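You operate a simulated robot arm through the tools that you are given. There is no shell and no other tool. Be economical: measure what you need, move in short steps, check, and stop when the job is done.

You run a simulated two-armed robot. Do the job below in one go: nothing can be reset, and whatever is moved stays where it is left.

## Task
Fetch the medium prop from the clear middle of the machine bench and stand it on the right end of the setting bench. Put the cups carton on the right end of the setting bench. Pick up the tall prop from the machine bench top with one hand, pass it to the other hand and put it on the clear middle of the machine bench. Take the white mug and leave it on the right end of the setting bench. Lift the reject tray open. The order is free. Set down upright: medium prop, cups carton, white mug.

Only the result counts: the job must be done as asked and must still hold three seconds after the hand-in. Knocking over, shifting, dropping, spilling or breaking anything else fails it.

## Robot
Two 7-joint arms with two-finger parallel grippers on one trunk, on a base that drives. Base frame: it is fixed to the floor where the robot stands at the start and does not move with it; the origin is under the middle of the robot, x ahead of it, y to its left, z up; the surface under the hand at the start is at about z = 880. Lengths are in mm, angles in rad, forces in N, time in s.
The left shoulder is at the start at [70, 130, 1187], the right one opposite. With the tool pointing down near the work surface each hand reaches from about 220 to 520 mm from the robot's upright axis, wherever it stands, measured 20 degrees to its own side. Places, roughly: clear middle of the machine bench [600, -100, 900]; cups carton [500, -750, 1000]; medium prop (5x5x8 cm) [500, 0, 900]; reject tray [-5100, -1200, 700]; right end of the setting bench [600, 1300, 800]; tall prop (5x5x11 cm) [400, -800, 900]; white mug (11x8x9 cm) [-400, 5100, 900]. Payload 1.57 kg a hand.
The tool frame of a hand sits at the grasp point between the pads (the TCP): z along the fingers, y along the line on which they close. The tips reach 30 mm beyond it. Largest opening 80 mm; finger width 17, thickness 12; the body of the gripper, 40 by 82 mm, starts 80 mm behind the TCP.
Orientation is that of the tool frame in the base frame, as a unit quaternion [w, x, y, z]. With the fingers straight down and closing along the base's y, the tool's x points along the base's -x, its y along +y and its z along -z.

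## Interface
- The arms move only by the tool move_arm. It takes "left_deltas", "right_deltas" or both (then of equal length, played together; a hand with none holds still); each is a list of rows, each an object of numbers (a shift or turn left out is 0, a gripper value left out holds the last): "jaw": the closure in counts, from 0 (fully open) to 255 (shut); "dx", "dy", "dz": the shift along the tool's x, y, z in units of 50 mm (1.0 is 50 mm); "ax", "ay", "az": the turn, a rotation vector about the tool's x, y, z in units of 5 degrees (1.0 is 5 degrees). In form: [{"jaw": .., "dx": .., "dy": .., "dz": .., "ax": .., "ay": .., "az": ..}, ...]. A call has 1 to 10 rows; each row shifts and turns the commanded pose from where the row before left it, along the tool's axes as they then stand. A call with a number of a shift or a turn outside -1 to 1 is refused whole. A row lasts 0.2 s, in which the tool goes at most 50 mm and 0.15 rad; a call with a longer step from one row to the next is refused whole, and so is a gripper value outside its range. Where a pose cannot be reached the arm comes as near as it can. A force on the tool above 40 N (or 10 N above the force at the start of the call, whichever is more), or a blocked arm, ends the call early, and 0.2 s more pass. Each finger travels about 108 mm/s and halts on what it meets, pressing with about 25 N; the grip force reading is that of the motor and also rises with nothing between the fingers. The clock runs only during rows and for 0.2 s after the last one: add rows that do not move to give the fingers time. It gives the time, the measured TCP pose, the force on the tool (base axes), the opening and the grip force at its end, in the units of the frame above (readings bear some noise), with the torque about the TCP (base axes, N m) and any sound that the robot's microphone picked up.
- Cameras (640 x 400 px; columns grow to the right, rows downward): "scene" is now at [130.5, 1.1, 1397.7]; the picture's right is [0.01, -1.00, 0.00], its down [-0.73, -0.01, -0.68] and it looks along [0.68, 0.01, -0.73] (base axes); focal length 262 px, centre (320, 200). "left" rides on the left gripper at [72, 7, -122] in its tool frame; the picture's right is [-0.09, 1.00, 0.00], its down [-0.84, -0.08, -0.54] and it looks along [-0.54, -0.05, 0.84] (tool axes); focal length 238 px, centre (320, 200). "right" rides on the right gripper at [72, -7, -122] in its tool frame; the picture's right is [0.09, 1.00, 0.00], its down [-0.84, 0.08, -0.54] and it looks along [-0.54, 0.05, 0.84] (tool axes); focal length 238 px, centre (320, 200). There is no depth. A picture from a camera that has moved, and an enlarged one, comes with that camera's place and axes in the base frame and with its lens.
- camera(camera): a new picture of that camera. The clock stands still meanwhile.
- move_column(by): slides the trunk up (or, below 0, down) by that many mm; the arms and the scene camera ride with it, the base frame stays. It gives what a move gives, with no picture.
- base_move(legs): drives the robot by 1 to 6 legs, each [ahead, left, turn to the left] in mm, mm and rad, along the robot's own axes; the way and the turn of a leg run together, so that a leg with both is an arc; at most 1500 mm and 3.142 rad a leg. The arms and the cameras ride along, it lands a little off, and it stops where it bumps. It gives what a move gives.
- aim_head(pan, tilt): turns the head with the scene camera to pan (to the left, within 1.501 rad either way) and tilt (down, from -0.506 to 1.204), counted from straight ahead of the robot. It gives what a move gives.
- inspect(camera, box): a new picture of the part [left, top, right, bottom] of that camera's present view, enlarged. The clock stands still meanwhile.
- hand_in(): hands the job in; it is judged then, once.

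Go step by step. Nothing tells you exact positions but the pictures and the camera data: compare them with the known pose of the tool, close in by small moves and look again before you grip or let go. The budget is 165 turns and 122 pictures, counting those below and the enlarged ones. Unless the task says otherwise, let go and move clear before handing in, and close with one line.

The tools are called after "Request:" as name(argument=value, ...) on one line, values as JSON. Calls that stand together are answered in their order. move_arm: Moves the arms, as the interface text tells. Its arguments: {"type":"object","properties":{"left_deltas":{"type":"array","items":{"type":"object","properties":{"jaw":{"type":"number"},"dx":{"type":"number"},"dy":{"type":"number"},"dz":{"type":"number"},"ax":{"type":"number"},"ay":{"type":"number"},"az":{"type":"number"}}}},"right_deltas":{"type":"array","items":{"type":"object","properties":{"jaw":{"type":"number"},"dx":{"type":"number"},"dy":{"type":"number"},"dz":{"type":"number"},"ax":{"type":"number"},"ay":{"type":"number"},"az":{"type":"number"}}}}},"required":[]} The other tools are called the same way: move_column (by) slides the trunk up or down; base_move (legs) drives the base; aim_head (pan, tilt) turns the head that bears the scene camera; camera (camera) takes a picture; inspect (camera, box) takes an enlarged picture of a part of a camera's view; hand_in () hands the job in.

At the start:

```text
clock: 0.0
left_position: [410.7, 195.4, 1200.1]
left_tool_rot: [0.0, -0.001, 1.0, 0.0]
left_contact_force: [1.0, 1.1, 0.5]
left_moment: [-0.06, 0.01, -0.01]
left_grip_width: 80.2
left_grasp_force: 0.1
right_position: [391.4, -174.2, 1198.7]
right_tool_rot: [0.0, 0.001, 1.0, 0.0]
right_contact_force: [0.7, 0.0, -0.2]
right_moment: [0.02, 0.0, 0.0]
right_grip_width: 80.2
right_grasp_force: 0.0
trunk travel left (down, up): [-825.0, 115.0]
robot x, y, heading: [-0.4, 1.2, -0.001]
head pan, tilt: [0.01, 0.824]
```

scene: 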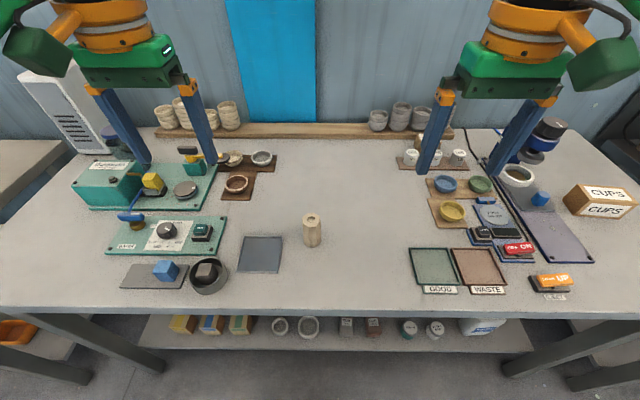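
right: 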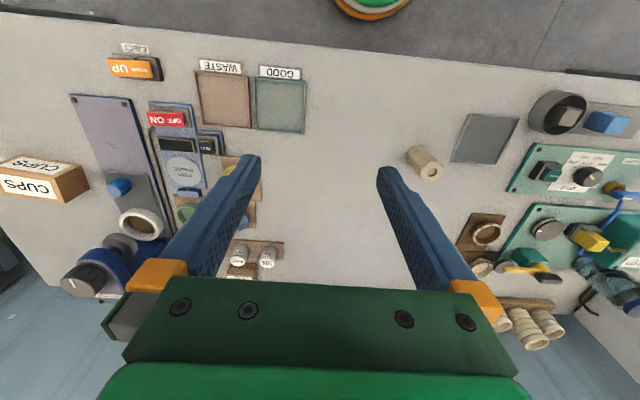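
left: 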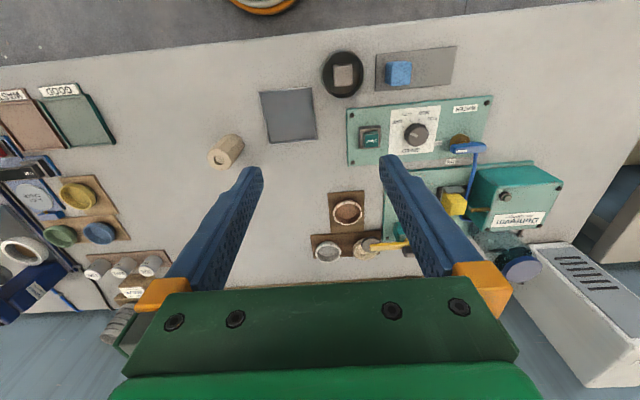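

The wooden block near the bench middle looks like the medium prop, and the cups carton is at the far right. I'll pan the head to find the tall prop and the setting bench.

Request:
aim_head(pan=-0.9, tilt=0.7)

Request:
camera(camera="scene")

Request:
aim_head(pan=1.0, tilt=0.6)

Request:
camera(camera="scene")

```text
clock: 1.2
left_position: [410.8, 196.4, 1200.2]
left_tool_rot: [0.0, -0.001, 1.0, 0.0]
left_contact_force: [0.3, -0.2, -0.6]
left_moment: [-0.03, -0.01, 0.01]
left_grip_width: 79.7
left_grasp_force: 0.0
right_position: [390.5, -172.6, 1199.9]
right_tool_rot: [0.001, 0.001, 1.0, 0.0]
right_contact_force: [-0.1, 0.4, -0.1]
right_moment: [0.04, 0.0, 0.0]
right_grip_width: 80.1
right_grasp_force: 0.1
trunk travel left (down, up): [-825.0, 115.0]
robot x, y, heading: [-0.3, 0.1, 0.006]
head pan, tilt: [-0.901, 0.7]
```

```text
118 pictures are left
camera scene: at [103.8, -66.3, 1407.9], right [-0.78, -0.62, 0.0], down [-0.4, 0.5, -0.76], along [0.48, -0.6, -0.64], focal length 262 px, centre (320, 200)
```

scene: 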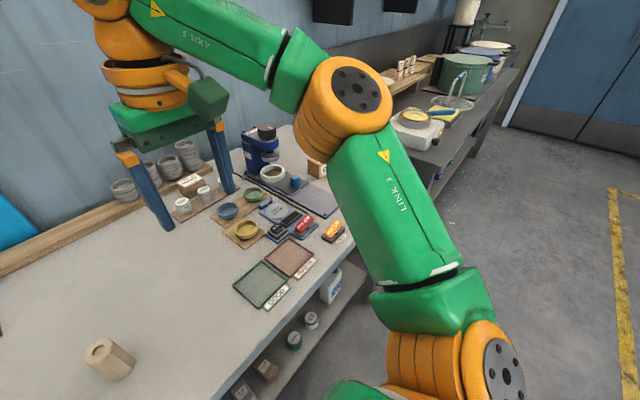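

```text
clock: 3.1
left_position: [411.5, 196.3, 1198.6]
left_tool_rot: [-0.001, -0.001, 1.0, 0.0]
left_contact_force: [0.0, 0.0, -0.8]
left_moment: [0.0, -0.01, -0.04]
left_grip_width: 79.9
left_grasp_force: 0.2
right_position: [391.0, -173.6, 1199.1]
right_tool_rot: [0.001, 0.001, 1.0, 0.0]
right_contact_force: [-0.8, 0.5, 0.3]
right_moment: [0.01, 0.0, -0.01]
right_grip_width: 79.8
right_grasp_force: 0.0
trunk travel left (down, up): [-825.0, 115.0]
robot x, y, heading: [0.2, 1.2, 0.001]
head pan, tilt: [1.0, 0.6]
```

```text
117 pictures are left
camera scene: at [98.8, 74.5, 1416.5], right [0.84, -0.54, 0.0], down [-0.31, -0.48, -0.82], along [0.45, 0.69, -0.57], focal length 262 px, centre (320, 200)
```

scene: 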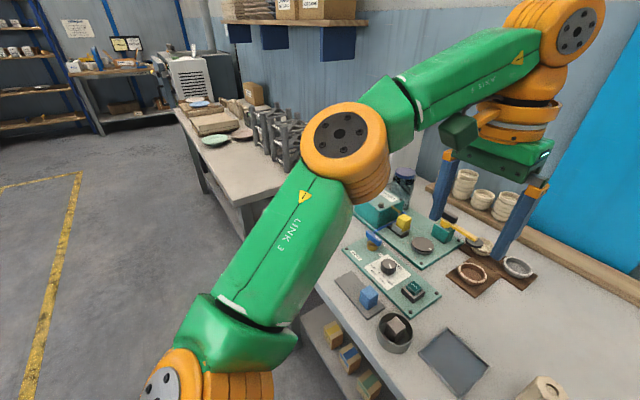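

The setting bench is to the left. I'll first take the medium prop with the left hand, moving over it at about (478, 25).

Request:
move_arm(left_deltas=[{"dx": -0.22, "dy": -0.57, "dz": 0.4}, {"dx": -0.22, "dy": -0.57, "dz": 0.4}, {"dx": -0.22, "dy": -0.57, "dz": 0.4}, {"dx": -0.22, "dy": -0.57, "dz": 0.4}, {"dx": -0.22, "dy": -0.57, "dz": 0.4}, {"dx": -0.22, "dy": -0.57, "dz": 0.4}])

Request:
camera(camera="left")

```text
clock: 4.5
left_position: [450.8, 35.5, 1083.7]
left_tool_rot: [0.0, -0.001, 1.0, 0.0]
left_contact_force: [-1.4, 1.0, -0.5]
left_moment: [0.0, -0.03, -0.01]
left_grip_width: 79.9
left_grasp_force: 0.0
left hand out of reach, approached as far as the arm can: row 5, 6
right_position: [391.6, -173.2, 1199.7]
right_tool_rot: [0.0, 0.0, 1.0, 0.001]
right_contact_force: [-0.3, -0.1, 0.7]
right_moment: [0.0, -0.01, 0.01]
right_grip_width: 79.9
right_grasp_force: 0.1
trunk travel left (down, up): [-825.0, 115.0]
robot x, y, heading: [-2.3, 0.9, 0.004]
head pan, tilt: [1.0, 0.6]
```

```text
116 pictures are left
camera left: at [379.2, 40.9, 1205.2], right [0.09, 1.0, 0.0], down [0.84, -0.08, 0.54], along [0.54, -0.05, -0.84], focal length 238 px, centre (320, 200)
```

left: 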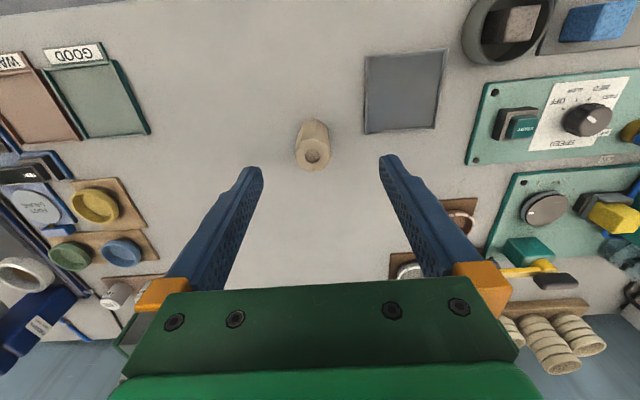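

It is slightly out of reach, so I'll drive a little ahead and to the right so the prop lies on the left hand's side.

Request:
base_move(legs=[[60, -100, 0]])

```text
clock: 5.7
left_position: [510.6, -64.2, 1084.6]
left_tool_rot: [0.001, -0.001, 1.0, -0.002]
left_contact_force: [-0.4, 0.2, 0.0]
left_moment: [0.03, -0.03, 0.02]
left_grip_width: 80.2
left_grasp_force: 0.0
right_position: [449.3, -271.1, 1202.0]
right_tool_rot: [0.001, 0.002, 1.0, 0.0]
right_contact_force: [0.2, 0.1, 0.2]
right_moment: [-0.03, -0.01, -0.02]
right_grip_width: 80.2
right_grasp_force: 0.1
trunk travel left (down, up): [-825.0, 115.0]
robot x, y, heading: [61.9, -103.2, -0.002]
head pan, tilt: [1.0, 0.6]
```

Request:
move_arm(left_deltas=[{"dx": 0.33, "dy": 0.87}, {"dx": 0.33, "dy": 0.87}, {}])

Request:
camera(camera="left")

```text
clock: 6.5
left_position: [478.7, 19.4, 1082.8]
left_tool_rot: [0.0, -0.001, 1.0, 0.001]
left_contact_force: [0.3, -0.8, 1.0]
left_moment: [0.06, -0.02, -0.03]
left_grip_width: 80.0
left_grasp_force: 0.0
right_position: [452.7, -276.2, 1199.8]
right_tool_rot: [0.0, 0.0, 1.0, 0.0]
right_contact_force: [0.2, 0.1, 0.3]
right_moment: [0.06, 0.02, 0.01]
right_grip_width: 80.2
right_grasp_force: 0.0
trunk travel left (down, up): [-825.0, 115.0]
robot x, y, heading: [59.7, -97.7, 0.0]
head pan, tilt: [1.0, 0.6]
```

```text
115 pictures are left
camera left: at [407.3, 25.6, 1205.7], right [0.09, 1.0, 0.0], down [0.84, -0.08, 0.54], along [0.54, -0.05, -0.84], focal length 238 px, centre (320, 200)
```

left: 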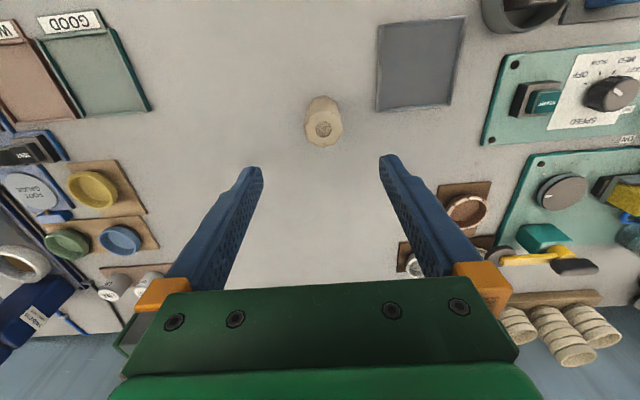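

The prop is centred under the hand (477, 22). Descending and gripping.

Request:
move_arm(left_deltas=[{"dy": 0.06, "dz": 0.79}, {"dz": 0.79}, {"dz": 0.79}, {"dz": 0.75}, {"jaw": 255}, {}, {}, {}])

```text
clock: 8.3
left_position: [481.2, 24.4, 927.9]
left_tool_rot: [-0.001, -0.001, 1.0, 0.0]
left_contact_force: [0.1, 1.2, -0.5]
left_moment: [0.02, 0.02, 0.02]
left_grip_width: 38.6
left_grasp_force: 24.8
right_position: [451.2, -273.7, 1199.9]
right_tool_rot: [0.0, 0.001, 1.0, 0.001]
right_contact_force: [0.2, 0.0, 0.1]
right_moment: [0.0, 0.0, 0.01]
right_grip_width: 80.0
right_grasp_force: 0.1
trunk travel left (down, up): [-825.0, 115.0]
robot x, y, heading: [57.7, -100.9, 0.002]
head pan, tilt: [1.0, 0.6]
```

Gripped. Lifting, then driving to the right for the carton.

Request:
move_arm(left_deltas=[{"dz": -0.8}, {"dz": -0.9}, {"dz": -0.9}, {"dz": -0.9, "dy": 0.3, "dx": 0.3}, {"dz": -0.9, "dy": 0.3, "dx": 0.3}, {"dy": 0.7, "dx": 0.7}])

Request:
base_move(legs=[[-60, -380, 0]])

Request:
aim_head(pan=-0.4, tilt=0.75)

Request:
camera(camera="scene")

Request:
camera(camera="right")

```text
clock: 9.7
left_position: [414.4, 93.1, 1146.2]
left_tool_rot: [0.0, -0.001, 1.0, -0.002]
left_contact_force: [-1.1, 1.2, -1.9]
left_moment: [-0.05, -0.01, 0.02]
left_grip_width: 38.5
left_grasp_force: 25.1
right_position: [449.8, -271.0, 1201.3]
right_tool_rot: [0.001, 0.001, 1.0, -0.001]
right_contact_force: [1.4, -0.2, 0.3]
right_moment: [-0.03, -0.02, 0.05]
right_grip_width: 79.9
right_grasp_force: 0.0
trunk travel left (down, up): [-825.0, 115.0]
robot x, y, heading: [61.9, -99.0, 0.001]
head pan, tilt: [1.0, 0.6]
```

```text
clock: 12.2
left_position: [357.4, -288.5, 1145.4]
left_tool_rot: [-0.001, -0.005, 1.0, 0.0]
left_contact_force: [0.4, 0.5, -1.9]
left_moment: [-0.01, -0.01, 0.01]
left_grip_width: 38.2
left_grasp_force: 24.7
right_position: [395.1, -651.8, 1199.5]
right_tool_rot: [0.001, -0.004, 1.0, 0.0]
right_contact_force: [-0.5, 0.1, 0.0]
right_moment: [-0.02, -0.02, 0.03]
right_grip_width: 79.8
right_grasp_force: 0.1
trunk travel left (down, up): [-825.0, 115.0]
robot x, y, heading: [0.1, -481.5, 0.008]
head pan, tilt: [1.0, 0.6]
```

```text
clock: 13.7
left_position: [357.4, -290.5, 1145.1]
left_tool_rot: [-0.001, -0.005, 1.0, 0.0]
left_contact_force: [0.1, -1.0, -1.6]
left_moment: [0.01, -0.03, -0.02]
left_grip_width: 38.4
left_grasp_force: 24.8
right_position: [394.5, -654.8, 1199.6]
right_tool_rot: [0.0, -0.003, 1.0, 0.0]
right_contact_force: [0.1, -0.5, 0.1]
right_moment: [-0.04, -0.02, -0.02]
right_grip_width: 80.0
right_grasp_force: 0.0
trunk travel left (down, up): [-825.0, 115.0]
robot x, y, heading: [0.3, -484.7, 0.008]
head pan, tilt: [-0.4, 0.75]
```

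```text
114 pictures are left
camera scene: at [130.2, -514.3, 1403.6], right [-0.38, -0.92, 0.0], down [-0.63, 0.26, -0.73], along [0.68, -0.28, -0.68], focal length 262 px, centre (320, 200)
```

scene: 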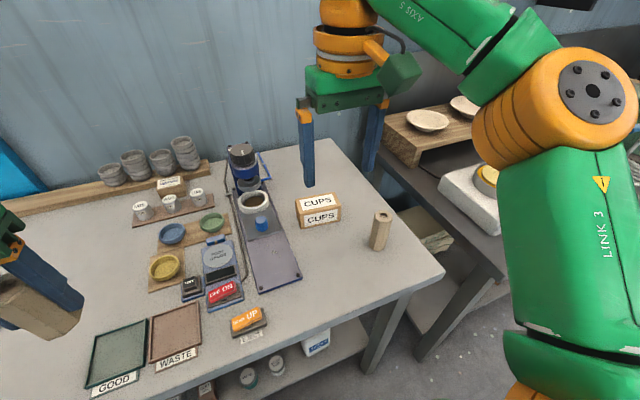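

```text
113 pictures are left
camera right: at [322.9, -661.1, 1321.5], right [-0.1, 1.0, 0.0], down [0.84, 0.08, 0.54], along [0.54, 0.05, -0.84], focal length 238 px, centre (320, 200)
```

right: 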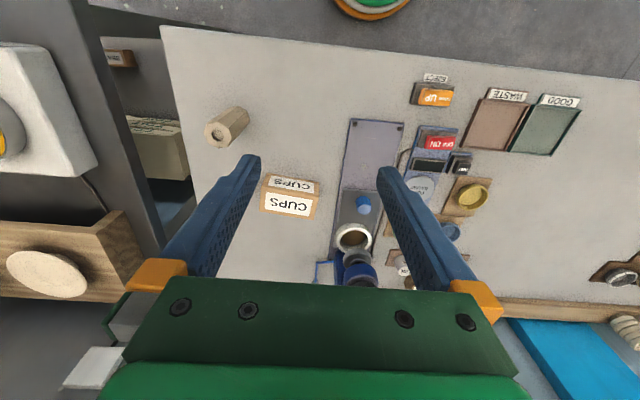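

I see the carton (about x 605, y -705) and the tall prop near (480, -810). Zooming in on the carton for size and yaw.

Request:
inspect(camera="scene", box=[270, 170, 430, 270])

Request:
inspect(camera="right", box=[190, 90, 350, 230])

```text
4.00 times, centred on (350, 220) of scene
camera zoom: at [130.2, -514.3, 1403.6], right [-0.38, -0.92, 0.0], down [-0.63, 0.26, -0.73], along [0.68, -0.28, -0.68], focal length 1048 px, centre (200, 120)
```

zoom: 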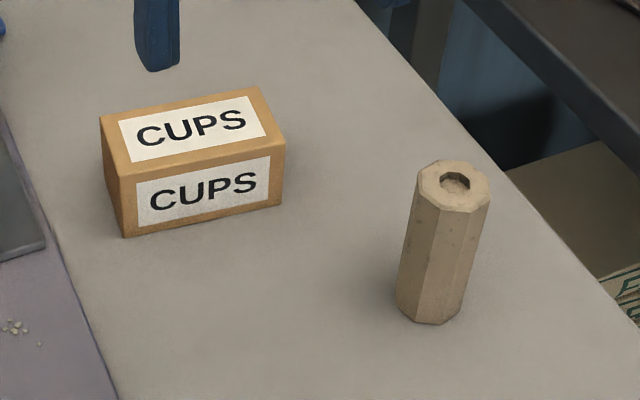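

```text
2.86 times, centred on (270, 160) of right
camera zoom: at [322.9, -661.1, 1321.5], right [-0.1, 1.0, 0.0], down [0.84, 0.08, 0.54], along [0.54, 0.05, -0.84], focal length 681 px, centre (463, 314)
```

zoom: 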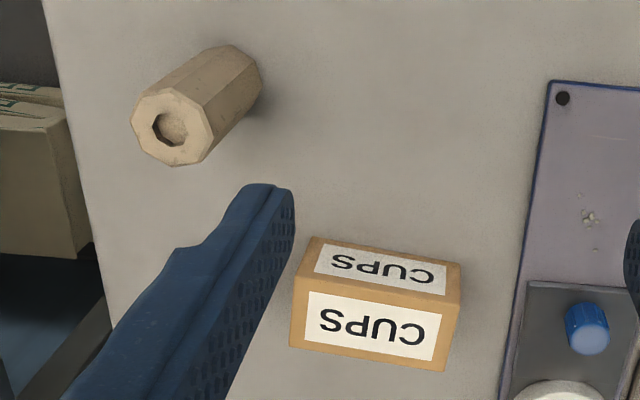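

Carton is about 108×57×58 mm centred at about (590, -698), turned ~6°. I'll drive ahead and turn the right gripper so it closes across the narrow side.

Request:
base_move(legs=[[115, -60, 0]])

Request:
move_arm(right_deltas=[{"az": -1}, {"az": -1}, {"az": -1}, {"az": -1}, {"az": -1}, {"az": -1}, {"az": -1}, {"az": -1}, {"az": -1}])

Request:
move_arm(right_deltas=[{"az": -1}, {"az": -1}, {"az": -1}, {"az": -1}, {"az": -1}, {"az": -1}, {"az": -1}, {"az": -0.8}])

```text
clock: 15.0
left_position: [468.7, -349.3, 1146.7]
left_tool_rot: [0.002, -0.002, 1.0, -0.001]
left_contact_force: [-0.6, -0.2, -2.9]
left_moment: [0.02, -0.02, -0.02]
left_grip_width: 38.3
left_grasp_force: 24.5
right_position: [504.3, -713.1, 1200.5]
right_tool_rot: [0.002, -0.001, 1.0, -0.001]
right_contact_force: [-0.1, 0.6, -0.2]
right_moment: [-0.01, -0.03, -0.04]
right_grip_width: 80.3
right_grasp_force: 0.1
trunk travel left (down, up): [-825.0, 115.0]
robot x, y, heading: [114.8, -544.4, 0.003]
head pan, tilt: [-0.4, 0.75]
```

```text
clock: 17.0
left_position: [470.7, -350.5, 1145.4]
left_tool_rot: [0.0, -0.003, 1.0, 0.0]
left_contact_force: [0.1, -0.5, -2.0]
left_moment: [0.01, -0.01, -0.03]
left_grip_width: 38.3
left_grasp_force: 25.1
right_position: [475.2, -695.3, 1176.7]
right_tool_rot: [0.001, -0.384, 0.923, -0.001]
right_contact_force: [0.0, -0.1, -0.5]
right_moment: [0.01, 0.03, 0.03]
right_grip_width: 80.0
right_grasp_force: 0.1
right hand out of reach, approached as far as the arm can: row 6, 7, 8, 9
trunk travel left (down, up): [-825.0, 115.0]
robot x, y, heading: [116.8, -543.5, 0.004]
head pan, tilt: [-0.4, 0.75]
```

```text
clock: 18.8
left_position: [471.9, -350.6, 1146.4]
left_tool_rot: [-0.001, -0.003, 1.0, -0.001]
left_contact_force: [0.0, 0.3, -1.5]
left_moment: [0.02, -0.02, -0.02]
left_grip_width: 38.7
left_grasp_force: 24.8
right_position: [387.2, -642.6, 1136.0]
right_tool_rot: [0.0, -0.67, 0.742, 0.0]
right_contact_force: [0.8, -0.1, -0.5]
right_moment: [-0.03, 0.01, 0.04]
right_grip_width: 80.0
right_grasp_force: 0.1
right hand out of reach, approached as far as the arm can: row 1, 2, 3, 4, 5, 6, 7, 8
trunk travel left (down, up): [-825.0, 115.0]
robot x, y, heading: [116.0, -543.6, 0.006]
head pan, tilt: [-0.4, 0.75]
```

Turning that way shortens the reach badly; I'll turn the other way instead.

Request:
move_arm(right_deltas=[{"az": 1}, {"az": 1}, {"az": 1}, {"az": 1}, {"az": 1}, {"az": 1}, {"az": 1}, {"az": 1}, {"az": 1}, {"az": 1}])

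Request:
move_arm(right_deltas=[{"az": 1}, {"az": 1}, {"az": 1}, {"az": 1}, {"az": 1}, {"az": 1}, {"az": 1}, {"az": 1}, {"az": 1}, {"az": 1}])

Request:
move_arm(right_deltas=[{"az": 1}, {"az": 1}, {"az": 1}, {"az": 1}, {"az": 1}, {"az": 1}, {"az": 1}, {"az": 1}, {"az": 1}, {"az": 1}])

Request:
move_arm(right_deltas=[{"az": 1}, {"az": 1}, {"az": 1}, {"az": 1}, {"az": 1}, {"az": 1}])

```text
clock: 21.0
left_position: [471.0, -351.6, 1146.3]
left_tool_rot: [0.0, -0.002, 1.0, 0.0]
left_contact_force: [-0.2, -0.5, -2.7]
left_moment: [-0.01, -0.01, -0.02]
left_grip_width: 38.5
left_grasp_force: 25.2
right_position: [388.1, -643.6, 1137.7]
right_tool_rot: [0.001, -0.293, 0.956, 0.0]
right_contact_force: [1.1, 0.3, -0.7]
right_moment: [0.02, 0.01, -0.04]
right_grip_width: 79.8
right_grasp_force: 0.1
trunk travel left (down, up): [-825.0, 115.0]
robot x, y, heading: [112.8, -544.5, 0.008]
head pan, tilt: [-0.4, 0.75]
```

```text
clock: 23.2
left_position: [471.2, -349.8, 1146.1]
left_tool_rot: [-0.001, -0.003, 1.0, 0.0]
left_contact_force: [0.0, -0.6, -2.2]
left_moment: [-0.01, -0.01, 0.0]
left_grip_width: 38.6
left_grasp_force: 25.5
right_position: [386.5, -642.5, 1136.7]
right_tool_rot: [0.0, 0.138, 0.99, 0.001]
right_contact_force: [-0.5, -0.2, -0.4]
right_moment: [0.05, -0.03, -0.02]
right_grip_width: 80.2
right_grasp_force: 0.1
trunk travel left (down, up): [-825.0, 115.0]
robot x, y, heading: [115.5, -541.1, 0.001]
head pan, tilt: [-0.4, 0.75]
```

```text
clock: 25.4
left_position: [471.5, -350.9, 1146.3]
left_tool_rot: [-0.001, -0.002, 1.0, 0.0]
left_contact_force: [-0.6, 0.1, -1.6]
left_moment: [0.01, 0.02, -0.01]
left_grip_width: 38.6
left_grasp_force: 24.6
right_position: [387.4, -642.9, 1138.4]
right_tool_rot: [0.0, 0.544, 0.839, 0.0]
right_contact_force: [-0.6, -0.2, 0.3]
right_moment: [0.0, 0.03, -0.03]
right_grip_width: 80.0
right_grasp_force: 0.0
trunk travel left (down, up): [-825.0, 115.0]
robot x, y, heading: [111.4, -546.0, 0.003]
head pan, tilt: [-0.4, 0.75]
```

```text
clock: 26.8
left_position: [471.6, -350.6, 1146.4]
left_tool_rot: [0.0, -0.003, 1.0, 0.0]
left_contact_force: [-0.1, -0.6, -2.2]
left_moment: [0.0, 0.0, 0.01]
left_grip_width: 38.6
left_grasp_force: 25.1
right_position: [387.3, -642.3, 1137.3]
right_tool_rot: [0.0, 0.742, 0.67, 0.0]
right_contact_force: [-0.2, -0.3, 0.8]
right_moment: [0.02, 0.02, 0.01]
right_grip_width: 79.9
right_grasp_force: 0.0
trunk travel left (down, up): [-825.0, 115.0]
robot x, y, heading: [118.1, -543.9, 0.003]
head pan, tilt: [-0.4, 0.75]
```

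Now moving over the carton.

Request:
move_arm(right_deltas=[{"dx": -0.14, "dy": 0.83}, {"dx": -0.14, "dy": 0.83}, {"dx": -0.14, "dy": 0.83}, {"dx": -0.14, "dy": 0.83}, {"dx": -0.14, "dy": 0.83}])

Request:
camera(camera="right")

```text
clock: 28.0
left_position: [472.7, -348.2, 1145.4]
left_tool_rot: [-0.001, -0.004, 1.0, -0.002]
left_contact_force: [-0.3, 0.2, -1.4]
left_moment: [0.01, 0.0, -0.03]
left_grip_width: 38.6
left_grasp_force: 24.8
right_position: [576.5, -694.9, 1136.2]
right_tool_rot: [0.001, 0.742, 0.67, -0.001]
right_contact_force: [0.2, -0.9, -0.2]
right_moment: [-0.02, 0.02, 0.05]
right_grip_width: 79.9
right_grasp_force: 0.0
right hand out of reach, approached as far as the arm can: row 5
trunk travel left (down, up): [-825.0, 115.0]
robot x, y, heading: [117.5, -543.8, 0.006]
head pan, tilt: [-0.4, 0.75]
```

```text
110 pictures are left
camera right: at [578.1, -622.0, 1257.8], right [1.0, -0.01, 0.0], down [-0.01, -0.84, 0.55], along [0.0, -0.54, -0.84], focal length 238 px, centre (320, 200)
```

right: 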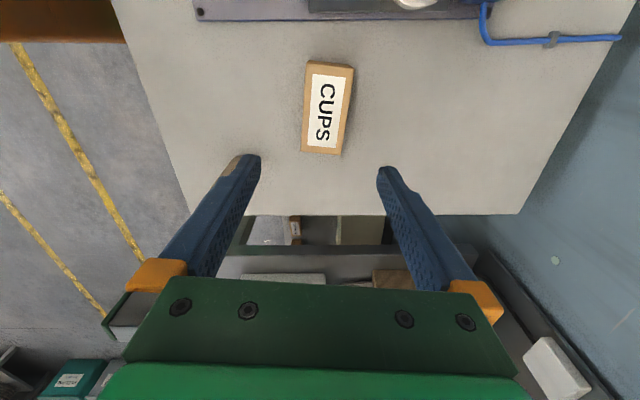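

Request:
inspect(camera="right", box=[260, 40, 400, 170])

```text
3.08 times, centred on (330, 105) of right
camera zoom: at [578.1, -622.0, 1257.8], right [1.0, -0.01, 0.0], down [-0.01, -0.84, 0.55], along [0.0, -0.54, -0.84], focal length 733 px, centre (289, 492)
```

zoom: 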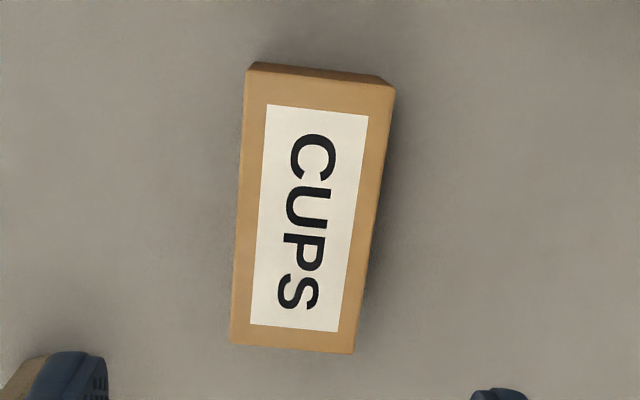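

Carton top centre is at (586, -694), yaw ~6° as assumed. Driving slightly closer for reach.

Request:
base_move(legs=[[35, 0, 0]])

```text
clock: 28.8
left_position: [500.4, -350.8, 1148.2]
left_tool_rot: [0.004, -0.003, 1.0, 0.0]
left_contact_force: [0.5, -0.6, -1.0]
left_moment: [0.0, -0.08, -0.01]
left_grip_width: 38.5
left_grasp_force: 25.0
right_position: [604.8, -697.6, 1139.5]
right_tool_rot: [0.001, 0.742, 0.67, 0.004]
right_contact_force: [-1.1, 0.4, 0.3]
right_moment: [0.02, -0.06, 0.01]
right_grip_width: 80.0
right_grasp_force: 0.1
trunk travel left (down, up): [-825.0, 115.0]
robot x, y, heading: [150.4, -540.8, 0.008]
head pan, tilt: [-0.4, 0.75]
```

Request:
move_arm(right_deltas=[{"dx": 0.02, "dy": -0.38, "dz": 0.5}, {"dz": 0.9}, {"dz": 0.9}, {}])

Request:
camera(camera="right")

```text
clock: 29.8
left_position: [506.7, -350.1, 1145.8]
left_tool_rot: [0.001, -0.003, 1.0, 0.001]
left_contact_force: [0.7, -1.1, -1.7]
left_moment: [0.0, 0.04, 0.01]
left_grip_width: 38.3
left_grasp_force: 24.9
right_position: [593.2, -695.2, 1020.9]
right_tool_rot: [-0.001, 0.742, 0.67, 0.001]
right_contact_force: [0.7, 0.4, -0.1]
right_moment: [-0.01, 0.01, -0.01]
right_grip_width: 80.0
right_grasp_force: 0.3
trunk travel left (down, up): [-825.0, 115.0]
robot x, y, heading: [151.6, -546.9, 0.005]
head pan, tilt: [-0.4, 0.75]
```

```text
108 pictures are left
camera right: at [593.9, -622.6, 1142.8], right [1.0, -0.01, 0.0], down [-0.01, -0.84, 0.54], along [-0.01, -0.54, -0.84], focal length 238 px, centre (320, 200)
```

right: 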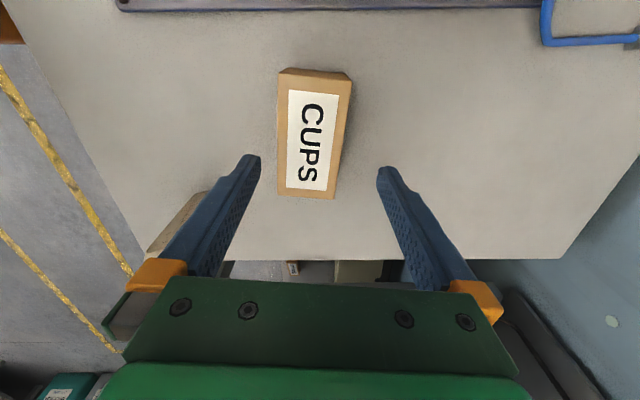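

Offset about -9 mm in x remains; correcting, descending to TCP z≈920 and gripping.

Request:
move_arm(right_deltas=[{"dy": -0.19, "dz": 0.3}, {"dz": 0.6}, {"dz": 0.6}, {"dz": 0.5}, {"jaw": 255}, {}, {}])

Request:
camera(camera="right")

```text
clock: 31.4
left_position: [507.6, -351.1, 1146.6]
left_tool_rot: [0.0, -0.002, 1.0, 0.0]
left_contact_force: [-0.3, 0.0, -1.5]
left_moment: [0.03, 0.02, 0.0]
left_grip_width: 38.8
left_grasp_force: 24.4
right_position: [584.1, -693.0, 921.1]
right_tool_rot: [0.0, 0.742, 0.67, 0.0]
right_contact_force: [0.8, 0.1, 2.6]
right_moment: [0.16, -0.17, -0.1]
right_grip_width: 57.7
right_grasp_force: 25.2
trunk travel left (down, up): [-825.0, 115.0]
robot x, y, heading: [151.0, -543.7, 0.007]
head pan, tilt: [-0.4, 0.75]
```

```text
107 pictures are left
camera right: at [584.3, -620.9, 1042.9], right [1.0, -0.01, 0.0], down [-0.01, -0.84, 0.54], along [0.0, -0.54, -0.84], focal length 238 px, centre (320, 200)
```

right: 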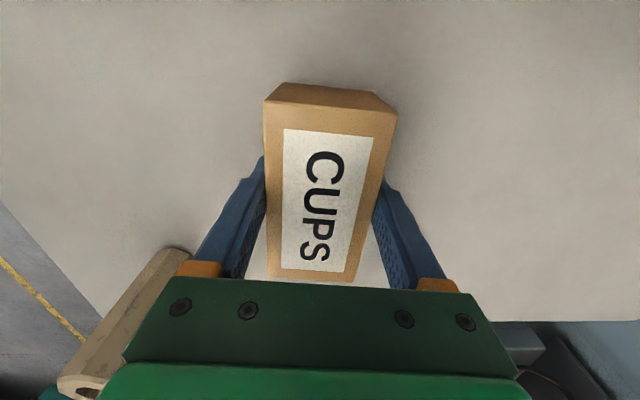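

Gripped (57.7 mm). Lifting, backing away, and driving left toward the setting bench.

Request:
move_arm(right_deltas=[{"dz": -0.7}, {"dz": -0.9}, {"dz": -0.9}, {"dz": -0.9}, {"dz": -0.9}, {"dz": -0.7}])

Request:
base_move(legs=[[-350, 0, 0], [0, 1400, 0]])

Request:
aim_head(pan=0.5, tilt=0.6)

Request:
camera(camera="scene")

```text
clock: 32.8
left_position: [506.7, -349.3, 1145.2]
left_tool_rot: [0.0, -0.002, 1.0, -0.001]
left_contact_force: [-0.6, 0.2, -2.0]
left_moment: [-0.02, 0.02, -0.04]
left_grip_width: 38.2
left_grasp_force: 25.8
right_position: [585.1, -690.2, 1172.0]
right_tool_rot: [0.001, 0.741, 0.671, 0.0]
right_contact_force: [-0.1, 1.1, -1.8]
right_moment: [0.0, -0.02, 0.01]
right_grip_width: 58.0
right_grasp_force: 25.0
trunk travel left (down, up): [-825.0, 115.0]
robot x, y, heading: [151.9, -543.6, -0.003]
head pan, tilt: [-0.4, 0.75]
```

```text
clock: 41.8
left_position: [188.6, 1064.9, 1146.0]
left_tool_rot: [0.0, 0.015, 1.0, 0.0]
left_contact_force: [0.5, -0.7, -2.6]
left_moment: [0.0, -0.02, -0.03]
left_grip_width: 38.4
left_grasp_force: 25.3
right_position: [255.0, 720.5, 1169.8]
right_tool_rot: [0.0, 0.754, 0.657, 0.001]
right_contact_force: [0.1, -0.1, -2.4]
right_moment: [-0.01, -0.03, 0.01]
right_grip_width: 57.8
right_grasp_force: 25.7
trunk travel left (down, up): [-825.0, 115.0]
robot x, y, heading: [-172.1, 884.0, -0.034]
head pan, tilt: [-0.4, 0.75]
```

```text
clock: 43.0
left_position: [188.2, 1065.4, 1145.3]
left_tool_rot: [-0.001, 0.016, 1.0, 0.0]
left_contact_force: [0.2, -0.7, -2.1]
left_moment: [-0.02, 0.01, -0.02]
left_grip_width: 38.5
left_grasp_force: 25.1
right_position: [256.3, 721.0, 1171.4]
right_tool_rot: [0.0, 0.754, 0.657, 0.001]
right_contact_force: [-0.5, -0.5, -2.6]
right_moment: [0.02, -0.01, -0.03]
right_grip_width: 57.9
right_grasp_force: 25.0
trunk travel left (down, up): [-825.0, 115.0]
robot x, y, heading: [-172.9, 889.1, -0.036]
head pan, tilt: [0.499, 0.6]
```

```text
106 pictures are left
camera scene: at [-42.9, 924.4, 1416.4], right [0.45, -0.89, 0.0], down [-0.51, -0.25, -0.82], along [0.74, 0.37, -0.57], focal length 262 px, centre (320, 200)
```

scene: 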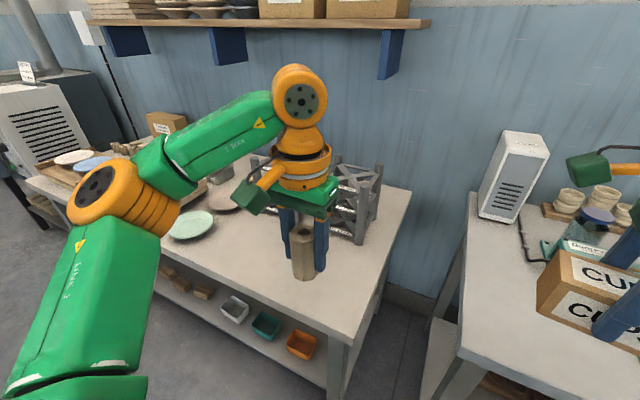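

The setting bench's right end is at about y≈1005, with free front space x 300–520. I'll drive in front of it and look from the hand cameras.

Request:
base_move(legs=[[0, 390, 0.036], [150, 0, 0]])

Request:
aim_head(pan=0.0, tilt=0.9)

Request:
camera(camera="scene")

Request:
camera(camera="right")

Request:
camera(camera="left")

```text
clock: 46.4
left_position: [334.2, 1469.0, 1147.1]
left_tool_rot: [0.002, -0.004, 1.0, -0.001]
left_contact_force: [-0.3, -0.2, -1.8]
left_moment: [-0.02, -0.02, -0.03]
left_grip_width: 38.7
left_grasp_force: 25.2
right_position: [413.3, 1128.1, 1172.2]
right_tool_rot: [0.0, 0.742, 0.671, 0.001]
right_contact_force: [-1.0, -0.1, -1.9]
right_moment: [0.04, 0.0, -0.02]
right_grip_width: 57.7
right_grasp_force: 25.3
trunk travel left (down, up): [-825.0, 115.0]
robot x, y, heading: [-14.4, 1278.8, 0.005]
head pan, tilt: [0.499, 0.6]
```

```text
clock: 47.4
left_position: [337.6, 1468.7, 1145.4]
left_tool_rot: [-0.001, -0.003, 1.0, 0.001]
left_contact_force: [0.0, -0.8, -1.5]
left_moment: [0.02, 0.02, 0.0]
left_grip_width: 38.5
left_grasp_force: 24.8
right_position: [417.5, 1126.6, 1170.0]
right_tool_rot: [-0.001, 0.741, 0.671, 0.0]
right_contact_force: [-0.1, -0.9, -1.0]
right_moment: [0.0, 0.0, 0.0]
right_grip_width: 57.7
right_grasp_force: 24.9
trunk travel left (down, up): [-825.0, 115.0]
robot x, y, heading: [-21.4, 1275.5, 0.005]
head pan, tilt: [0.0, 0.901]
```

```text
105 pictures are left
camera scene: at [109.4, 1277.0, 1391.6], right [0.01, -1.0, 0.0], down [-0.78, 0.0, -0.62], along [0.62, 0.0, -0.78], focal length 262 px, centre (320, 200)
```

scene: 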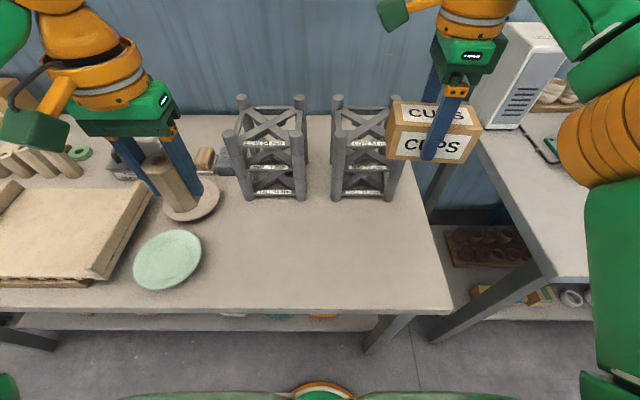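

```text
104 pictures are left
camera right: at [417.4, 1199.7, 1292.2], right [1.0, -0.01, 0.0], down [-0.01, -0.84, 0.54], along [0.0, -0.54, -0.84], focal length 238 px, centre (320, 200)
```

right: 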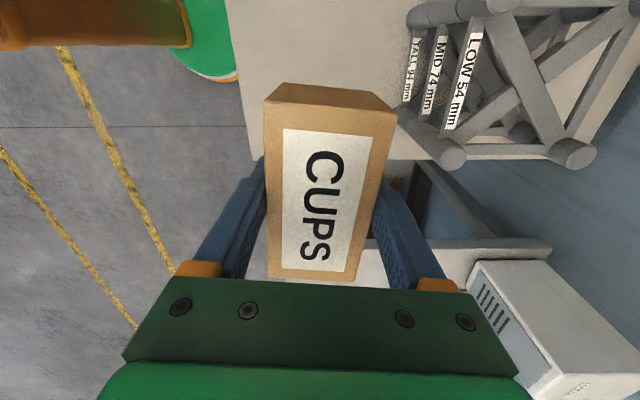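

```text
103 pictures are left
camera left: at [266.0, 1474.7, 1267.8], right [0.09, 1.0, 0.0], down [0.84, -0.07, 0.54], along [0.54, -0.05, -0.84], focal length 238 px, centre (320, 200)
```

left: 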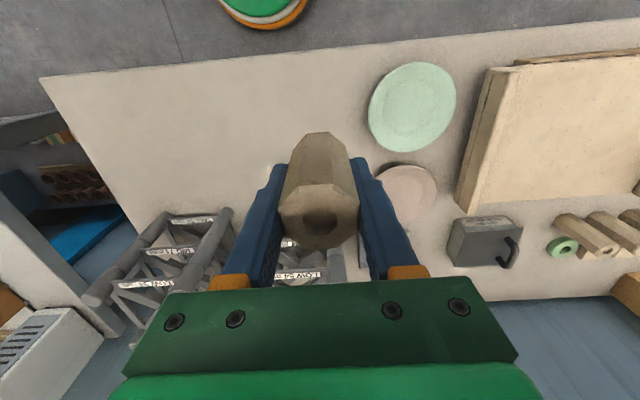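

I'll lower both: medium toward (415, 1380), carton toward (420, 1170), stopping some centimetres above the bench, then look.

Request:
move_arm(left_deltas=[{"dx": -0.26, "dy": -0.3, "dz": 0.7}, {"dx": -0.26, "dy": -0.3, "dz": 0.7}, {"dx": -0.26, "dy": -0.3, "dz": 0.7}, {"dx": -0.26, "dy": -0.3, "dz": 0.7}, {"dx": -0.26, "dy": -0.3, "dz": 0.7}, {"dx": -0.26, "dy": -0.3, "dz": 0.7}, {}], right_deltas=[{"dx": 0.143, "dy": -0.015, "dz": 0.8}, {"dx": 0.143, "dy": -0.015, "dz": 0.8}, {"dx": 0.143, "dy": -0.015, "dz": 0.8}, {"dx": 0.143, "dy": -0.015, "dz": 0.8}, {"dx": 0.143, "dy": -0.015, "dz": 0.8}, {"dx": 0.143, "dy": -0.015, "dz": 0.8}, {}])

Request:
camera(camera="scene")

```text
clock: 49.0
left_position: [414.7, 1378.3, 937.2]
left_tool_rot: [0.0, -0.004, 1.0, 0.0]
left_contact_force: [-0.3, 0.1, -2.1]
left_moment: [0.02, 0.02, -0.04]
left_grip_width: 38.7
left_grasp_force: 25.5
right_position: [415.3, 1169.3, 931.8]
right_tool_rot: [-0.001, 0.741, 0.672, 0.001]
right_contact_force: [0.0, 1.0, -2.6]
right_moment: [-0.03, -0.05, 0.01]
right_grip_width: 57.9
right_grasp_force: 24.9
trunk travel left (down, up): [-825.0, 115.0]
robot x, y, heading: [-21.2, 1274.1, 0.003]
head pan, tilt: [0.0, 0.901]
```

```text
102 pictures are left
camera scene: at [108.2, 1277.0, 1391.7], right [0.01, -1.0, 0.0], down [-0.78, 0.0, -0.62], along [0.62, 0.0, -0.78], focal length 262 px, centre (320, 200)
```

scene: 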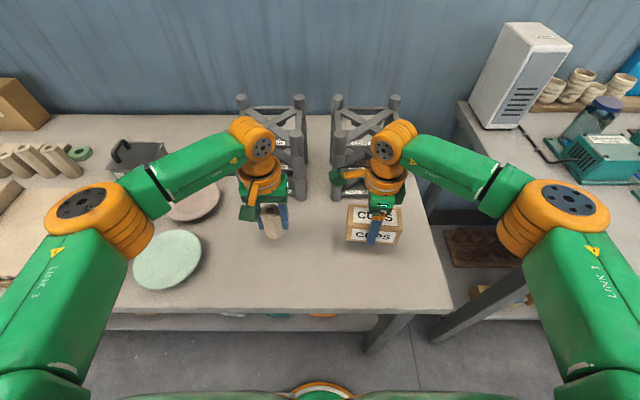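

Request:
move_arm(left_deltas=[{"dz": 0.08}, {"dz": 0.08}, {"dz": 0.08}, {"dz": 0.08}, {"dz": 0.08}, {"dz": 0.08}, {"dz": 0.08}, {"dz": 0.08}], right_deltas=[{"dz": 0.08}, {"dz": 0.08}, {"dz": 0.08}, {"dz": 0.08}, {"dz": 0.08}, {"dz": 0.08}, {"dz": 0.08}, {"dz": 0.08}])

Request:
inspect(camera="scene", box=[220, 180, 440, 310])

```text
clock: 50.8
left_position: [414.2, 1378.3, 903.7]
left_tool_rot: [0.0, -0.004, 1.0, 0.0]
left_contact_force: [-0.2, 0.5, -1.2]
left_moment: [0.01, 0.0, -0.03]
left_grip_width: 38.6
left_grasp_force: 24.6
right_position: [416.7, 1170.3, 898.0]
right_tool_rot: [0.0, 0.741, 0.671, 0.0]
right_contact_force: [0.3, 0.3, -2.1]
right_moment: [0.02, -0.01, 0.03]
right_grip_width: 58.0
right_grasp_force: 25.0
trunk travel left (down, up): [-825.0, 115.0]
robot x, y, heading: [-19.2, 1278.2, 0.006]
head pan, tilt: [0.0, 0.901]
```

```text
2.91 times, centred on (330, 245) of scene
camera zoom: at [108.9, 1276.8, 1391.6], right [0.01, -1.0, 0.0], down [-0.78, 0.0, -0.62], along [0.62, 0.0, -0.78], focal length 762 px, centre (291, 69)
```

zoom: 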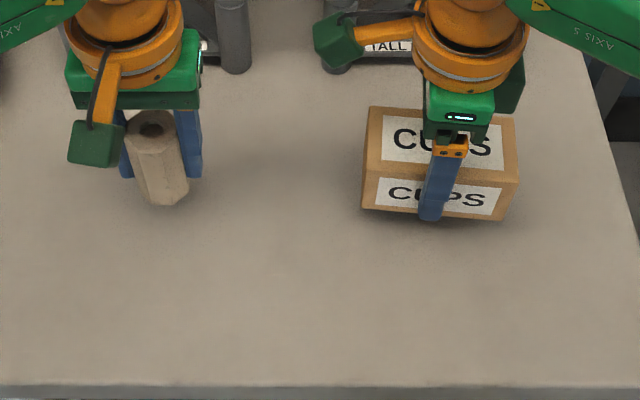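

Request:
move_arm(left_deltas=[{"dz": 0.06}, {"dz": 0.06}, {"dz": 0.06}, {"dz": 0.06}, {"dz": 0.06}], right_deltas=[{"dz": 0.06}, {"dz": 0.06}, {"dz": 0.06}, {"dz": 0.06}, {"dz": 0.06}])

```text
clock: 52.0
left_position: [414.5, 1378.8, 887.8]
left_tool_rot: [0.0, -0.003, 1.0, 0.0]
left_contact_force: [-0.8, 0.1, -2.1]
left_moment: [-0.01, -0.02, 0.01]
left_grip_width: 38.5
left_grasp_force: 24.3
right_position: [416.6, 1171.8, 883.9]
right_tool_rot: [0.0, 0.741, 0.671, 0.001]
right_contact_force: [0.0, -0.1, -2.1]
right_moment: [-0.01, 0.01, -0.03]
right_grip_width: 58.2
right_grasp_force: 25.0
trunk travel left (down, up): [-825.0, 115.0]
robot x, y, heading: [-18.6, 1278.9, 0.004]
head pan, tilt: [0.0, 0.901]
```

Request:
move_arm(left_deltas=[{"dz": 0.06}, {"dz": 0.06}, {"dz": 0.06}, {"dz": 0.06}, {"dz": 0.06}], right_deltas=[{"dz": 0.06}, {"dz": 0.06}, {"dz": 0.06}, {"dz": 0.06}, {"dz": 0.06}])

Request:
inspect(camera="scene", box=[220, 180, 440, 310])

```text
clock: 53.2
left_position: [415.6, 1380.0, 874.3]
left_tool_rot: [-0.001, -0.004, 1.0, 0.0]
left_contact_force: [0.1, -0.5, -1.6]
left_moment: [-0.01, -0.01, 0.0]
left_grip_width: 38.5
left_grasp_force: 24.5
right_position: [414.9, 1171.2, 869.7]
right_tool_rot: [0.0, 0.741, 0.671, 0.001]
right_contact_force: [0.2, 0.8, -2.0]
right_moment: [0.03, -0.02, 0.03]
right_grip_width: 57.6
right_grasp_force: 24.5
trunk travel left (down, up): [-825.0, 115.0]
robot x, y, heading: [-17.7, 1274.5, 0.002]
head pan, tilt: [0.0, 0.901]
```

```text
2.91 times, centred on (330, 245) of scene
camera zoom: at [108.9, 1276.8, 1391.6], right [0.01, -1.0, 0.0], down [-0.78, 0.0, -0.62], along [0.62, 0.0, -0.78], focal length 762 px, centre (291, 69)
```

zoom: 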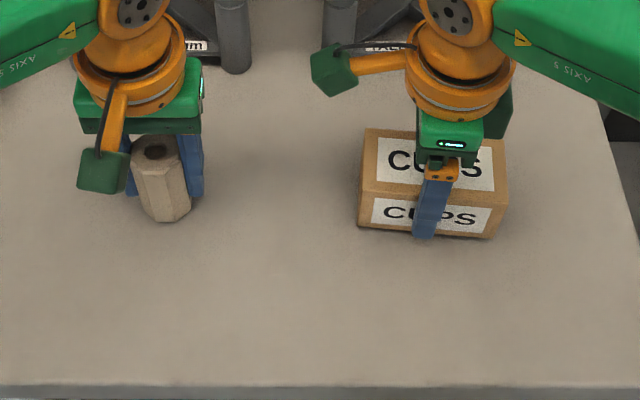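

Request:
move_arm(left_deltas=[{"dz": 0.06}, {"dz": 0.06}, {"dz": 0.06}, {"dz": 0.06}, {"dz": 0.06}], right_deltas=[{"dz": 0.06}, {"dz": 0.06}, {"dz": 0.06}, {"dz": 0.06}, {"dz": 0.06}])

Request:
inspect(camera="scene", box=[220, 180, 440, 310])

```text
clock: 54.4
left_position: [411.6, 1380.4, 863.0]
left_tool_rot: [0.004, -0.003, 1.0, -0.001]
left_contact_force: [5.1, -0.3, 33.4]
left_moment: [0.04, 0.31, -0.05]
left_grip_width: 38.9
left_grasp_force: 25.3
right_position: [411.6, 1171.6, 858.1]
right_tool_rot: [0.002, 0.741, 0.671, 0.004]
right_contact_force: [8.9, 2.1, 22.1]
right_moment: [0.1, 0.38, -0.04]
right_grip_width: 57.7
right_grasp_force: 25.4
trunk travel left (down, up): [-825.0, 115.0]
robot x, y, heading: [-14.9, 1274.1, 0.003]
head pan, tilt: [0.0, 0.901]
```

```text
2.91 times, centred on (330, 245) of scene
camera zoom: at [100.5, 1276.9, 1393.1], right [0.01, -1.0, 0.0], down [-0.78, 0.0, -0.63], along [0.63, 0.0, -0.78], focal length 762 px, centre (291, 69)
```

zoom: 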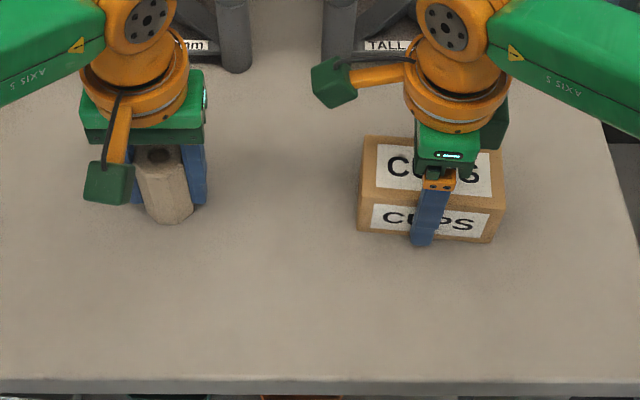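

Both are on the bench (surface ≈ 816). Easing the pressure, then opening.

Request:
move_arm(left_deltas=[{"dz": -0.06}, {}, {"jaw": 0}, {}, {}, {}], right_deltas=[{"dz": -0.05}, {}, {"jaw": 60}, {}, {}, {}])

Request:
inspect(camera="scene", box=[220, 180, 440, 310])

```text
clock: 55.8
left_position: [413.4, 1379.1, 862.5]
left_tool_rot: [0.0, -0.004, 1.0, 0.001]
left_contact_force: [-0.8, -0.1, -0.4]
left_moment: [0.03, 0.03, 0.01]
left_grip_width: 80.0
left_grasp_force: 0.1
right_position: [415.3, 1170.2, 856.5]
right_tool_rot: [-0.001, 0.741, 0.671, 0.001]
right_contact_force: [-0.3, 0.4, 1.0]
right_moment: [-0.04, 0.03, 0.03]
right_grip_width: 61.1
right_grasp_force: 0.0
trunk travel left (down, up): [-825.0, 115.0]
robot x, y, heading: [-15.5, 1275.3, 0.002]
head pan, tilt: [0.0, 0.901]
```

```text
2.91 times, centred on (330, 245) of scene
camera zoom: at [107.9, 1276.8, 1391.7], right [0.01, -1.0, 0.0], down [-0.78, 0.0, -0.62], along [0.62, 0.0, -0.78], focal length 762 px, centre (291, 69)
```

zoom: 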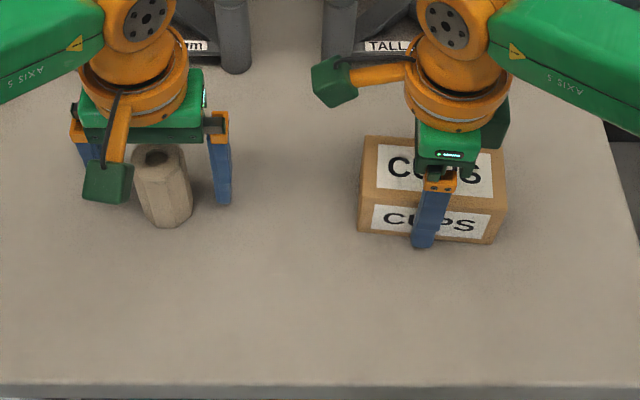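

Request:
move_arm(left_deltas=[{"dz": -0.5}, {"dz": -0.9}, {"dz": -0.9}, {"dz": -0.9}, {"dz": -0.9}, {"dz": -0.9}], right_deltas=[{"jaw": 0}, {}, {"dz": -0.4}, {"dz": -0.9}, {"dz": -0.9}, {"dz": -0.9}])

Request:
move_arm(right_deltas=[{"dz": -0.9}, {"dz": -0.9}, {"dz": -0.9}])

Request:
camera(camera="scene")

```text
clock: 57.2
left_position: [414.0, 1379.6, 1115.5]
left_tool_rot: [-0.001, -0.004, 1.0, 0.0]
left_contact_force: [0.1, -0.2, 0.3]
left_moment: [0.02, -0.03, 0.0]
left_grip_width: 80.0
left_grasp_force: 0.1
right_position: [411.3, 1169.3, 1012.9]
right_tool_rot: [0.0, 0.741, 0.671, 0.0]
right_contact_force: [-0.5, -0.3, -0.7]
right_moment: [-0.01, -0.01, 0.0]
right_grip_width: 80.0
right_grasp_force: 0.1
trunk travel left (down, up): [-825.0, 115.0]
robot x, y, heading: [-14.8, 1274.5, 0.011]
head pan, tilt: [0.0, 0.901]
```

```text
clock: 58.0
left_position: [413.2, 1381.0, 1113.6]
left_tool_rot: [0.0, -0.004, 1.0, -0.001]
left_contact_force: [0.1, 0.4, 0.4]
left_moment: [-0.03, 0.02, 0.01]
left_grip_width: 80.0
left_grasp_force: 0.1
right_position: [415.1, 1172.4, 1144.2]
right_tool_rot: [0.0, 0.742, 0.671, 0.0]
right_contact_force: [-0.3, -1.2, -0.2]
right_moment: [0.0, 0.01, -0.01]
right_grip_width: 80.0
right_grasp_force: 0.0
trunk travel left (down, up): [-825.0, 115.0]
robot x, y, heading: [-19.1, 1274.7, 0.004]
head pan, tilt: [0.0, 0.901]
```

```text
97 pictures are left
camera scene: at [107.2, 1277.9, 1391.8], right [0.01, -1.0, 0.0], down [-0.78, 0.0, -0.62], along [0.62, 0.0, -0.78], focal length 262 px, centre (320, 200)
```

scene: 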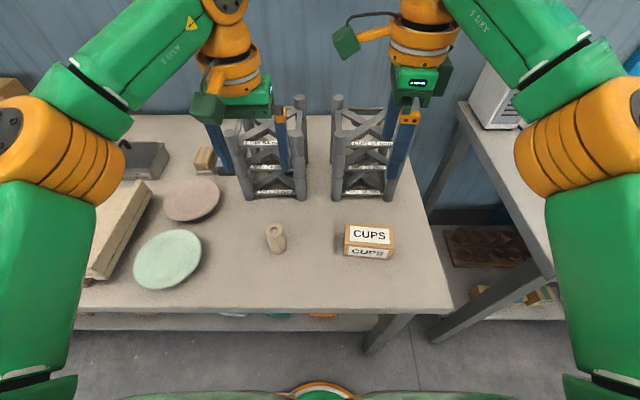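

Both placed upright. Backing off and heading toward the mug on the far left.

Request:
base_move(legs=[[-500, 0, 0], [0, 1300, 0]])

Request:
aim_head(pan=1.3, tilt=0.35)

Request:
camera(camera="scene")

```text
clock: 67.0
left_position: [-105.1, 2662.1, 1112.9]
left_tool_rot: [0.001, -0.004, 1.0, 0.0]
left_contact_force: [-0.4, 0.5, -0.6]
left_moment: [0.0, 0.0, -0.04]
left_grip_width: 80.0
left_grasp_force: 0.1
right_position: [-103.7, 2455.0, 1142.7]
right_tool_rot: [0.0, 0.741, 0.672, 0.001]
right_contact_force: [1.0, -0.2, -0.2]
right_moment: [0.01, 0.02, 0.01]
right_grip_width: 80.3
right_grasp_force: 0.2
trunk travel left (down, up): [-825.0, 115.0]
robot x, y, heading: [-537.2, 2557.3, 0.007]
head pan, tilt: [0.0, 0.901]
```

```text
clock: 68.5
left_position: [-105.3, 2662.4, 1114.0]
left_tool_rot: [0.0, -0.004, 1.0, 0.0]
left_contact_force: [-0.5, 0.0, 0.5]
left_moment: [0.01, 0.0, 0.01]
left_grip_width: 79.9
left_grasp_force: 0.0
right_position: [-103.0, 2454.3, 1141.6]
right_tool_rot: [0.0, 0.741, 0.671, 0.002]
right_contact_force: [0.4, -0.4, 0.5]
right_moment: [0.03, -0.01, 0.02]
right_grip_width: 79.8
right_grasp_force: 0.0
trunk travel left (down, up): [-825.0, 115.0]
robot x, y, heading: [-536.2, 2558.7, 0.003]
head pan, tilt: [1.3, 0.351]
```

```text
96 pictures are left
camera scene: at [-463.2, 2649.0, 1439.3], right [0.97, -0.26, 0.0], down [-0.09, -0.33, -0.94], along [0.25, 0.91, -0.34], focal length 262 px, centre (320, 200)
```

scene: 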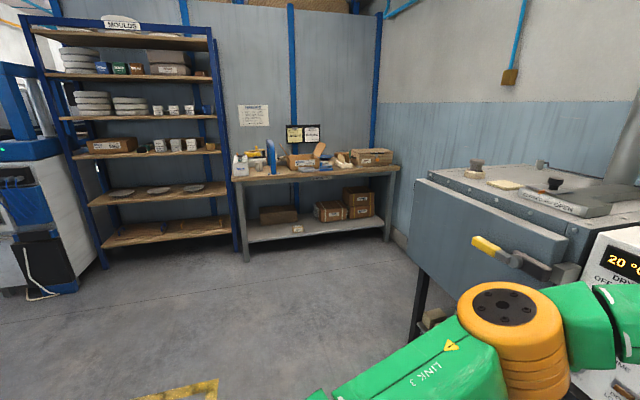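

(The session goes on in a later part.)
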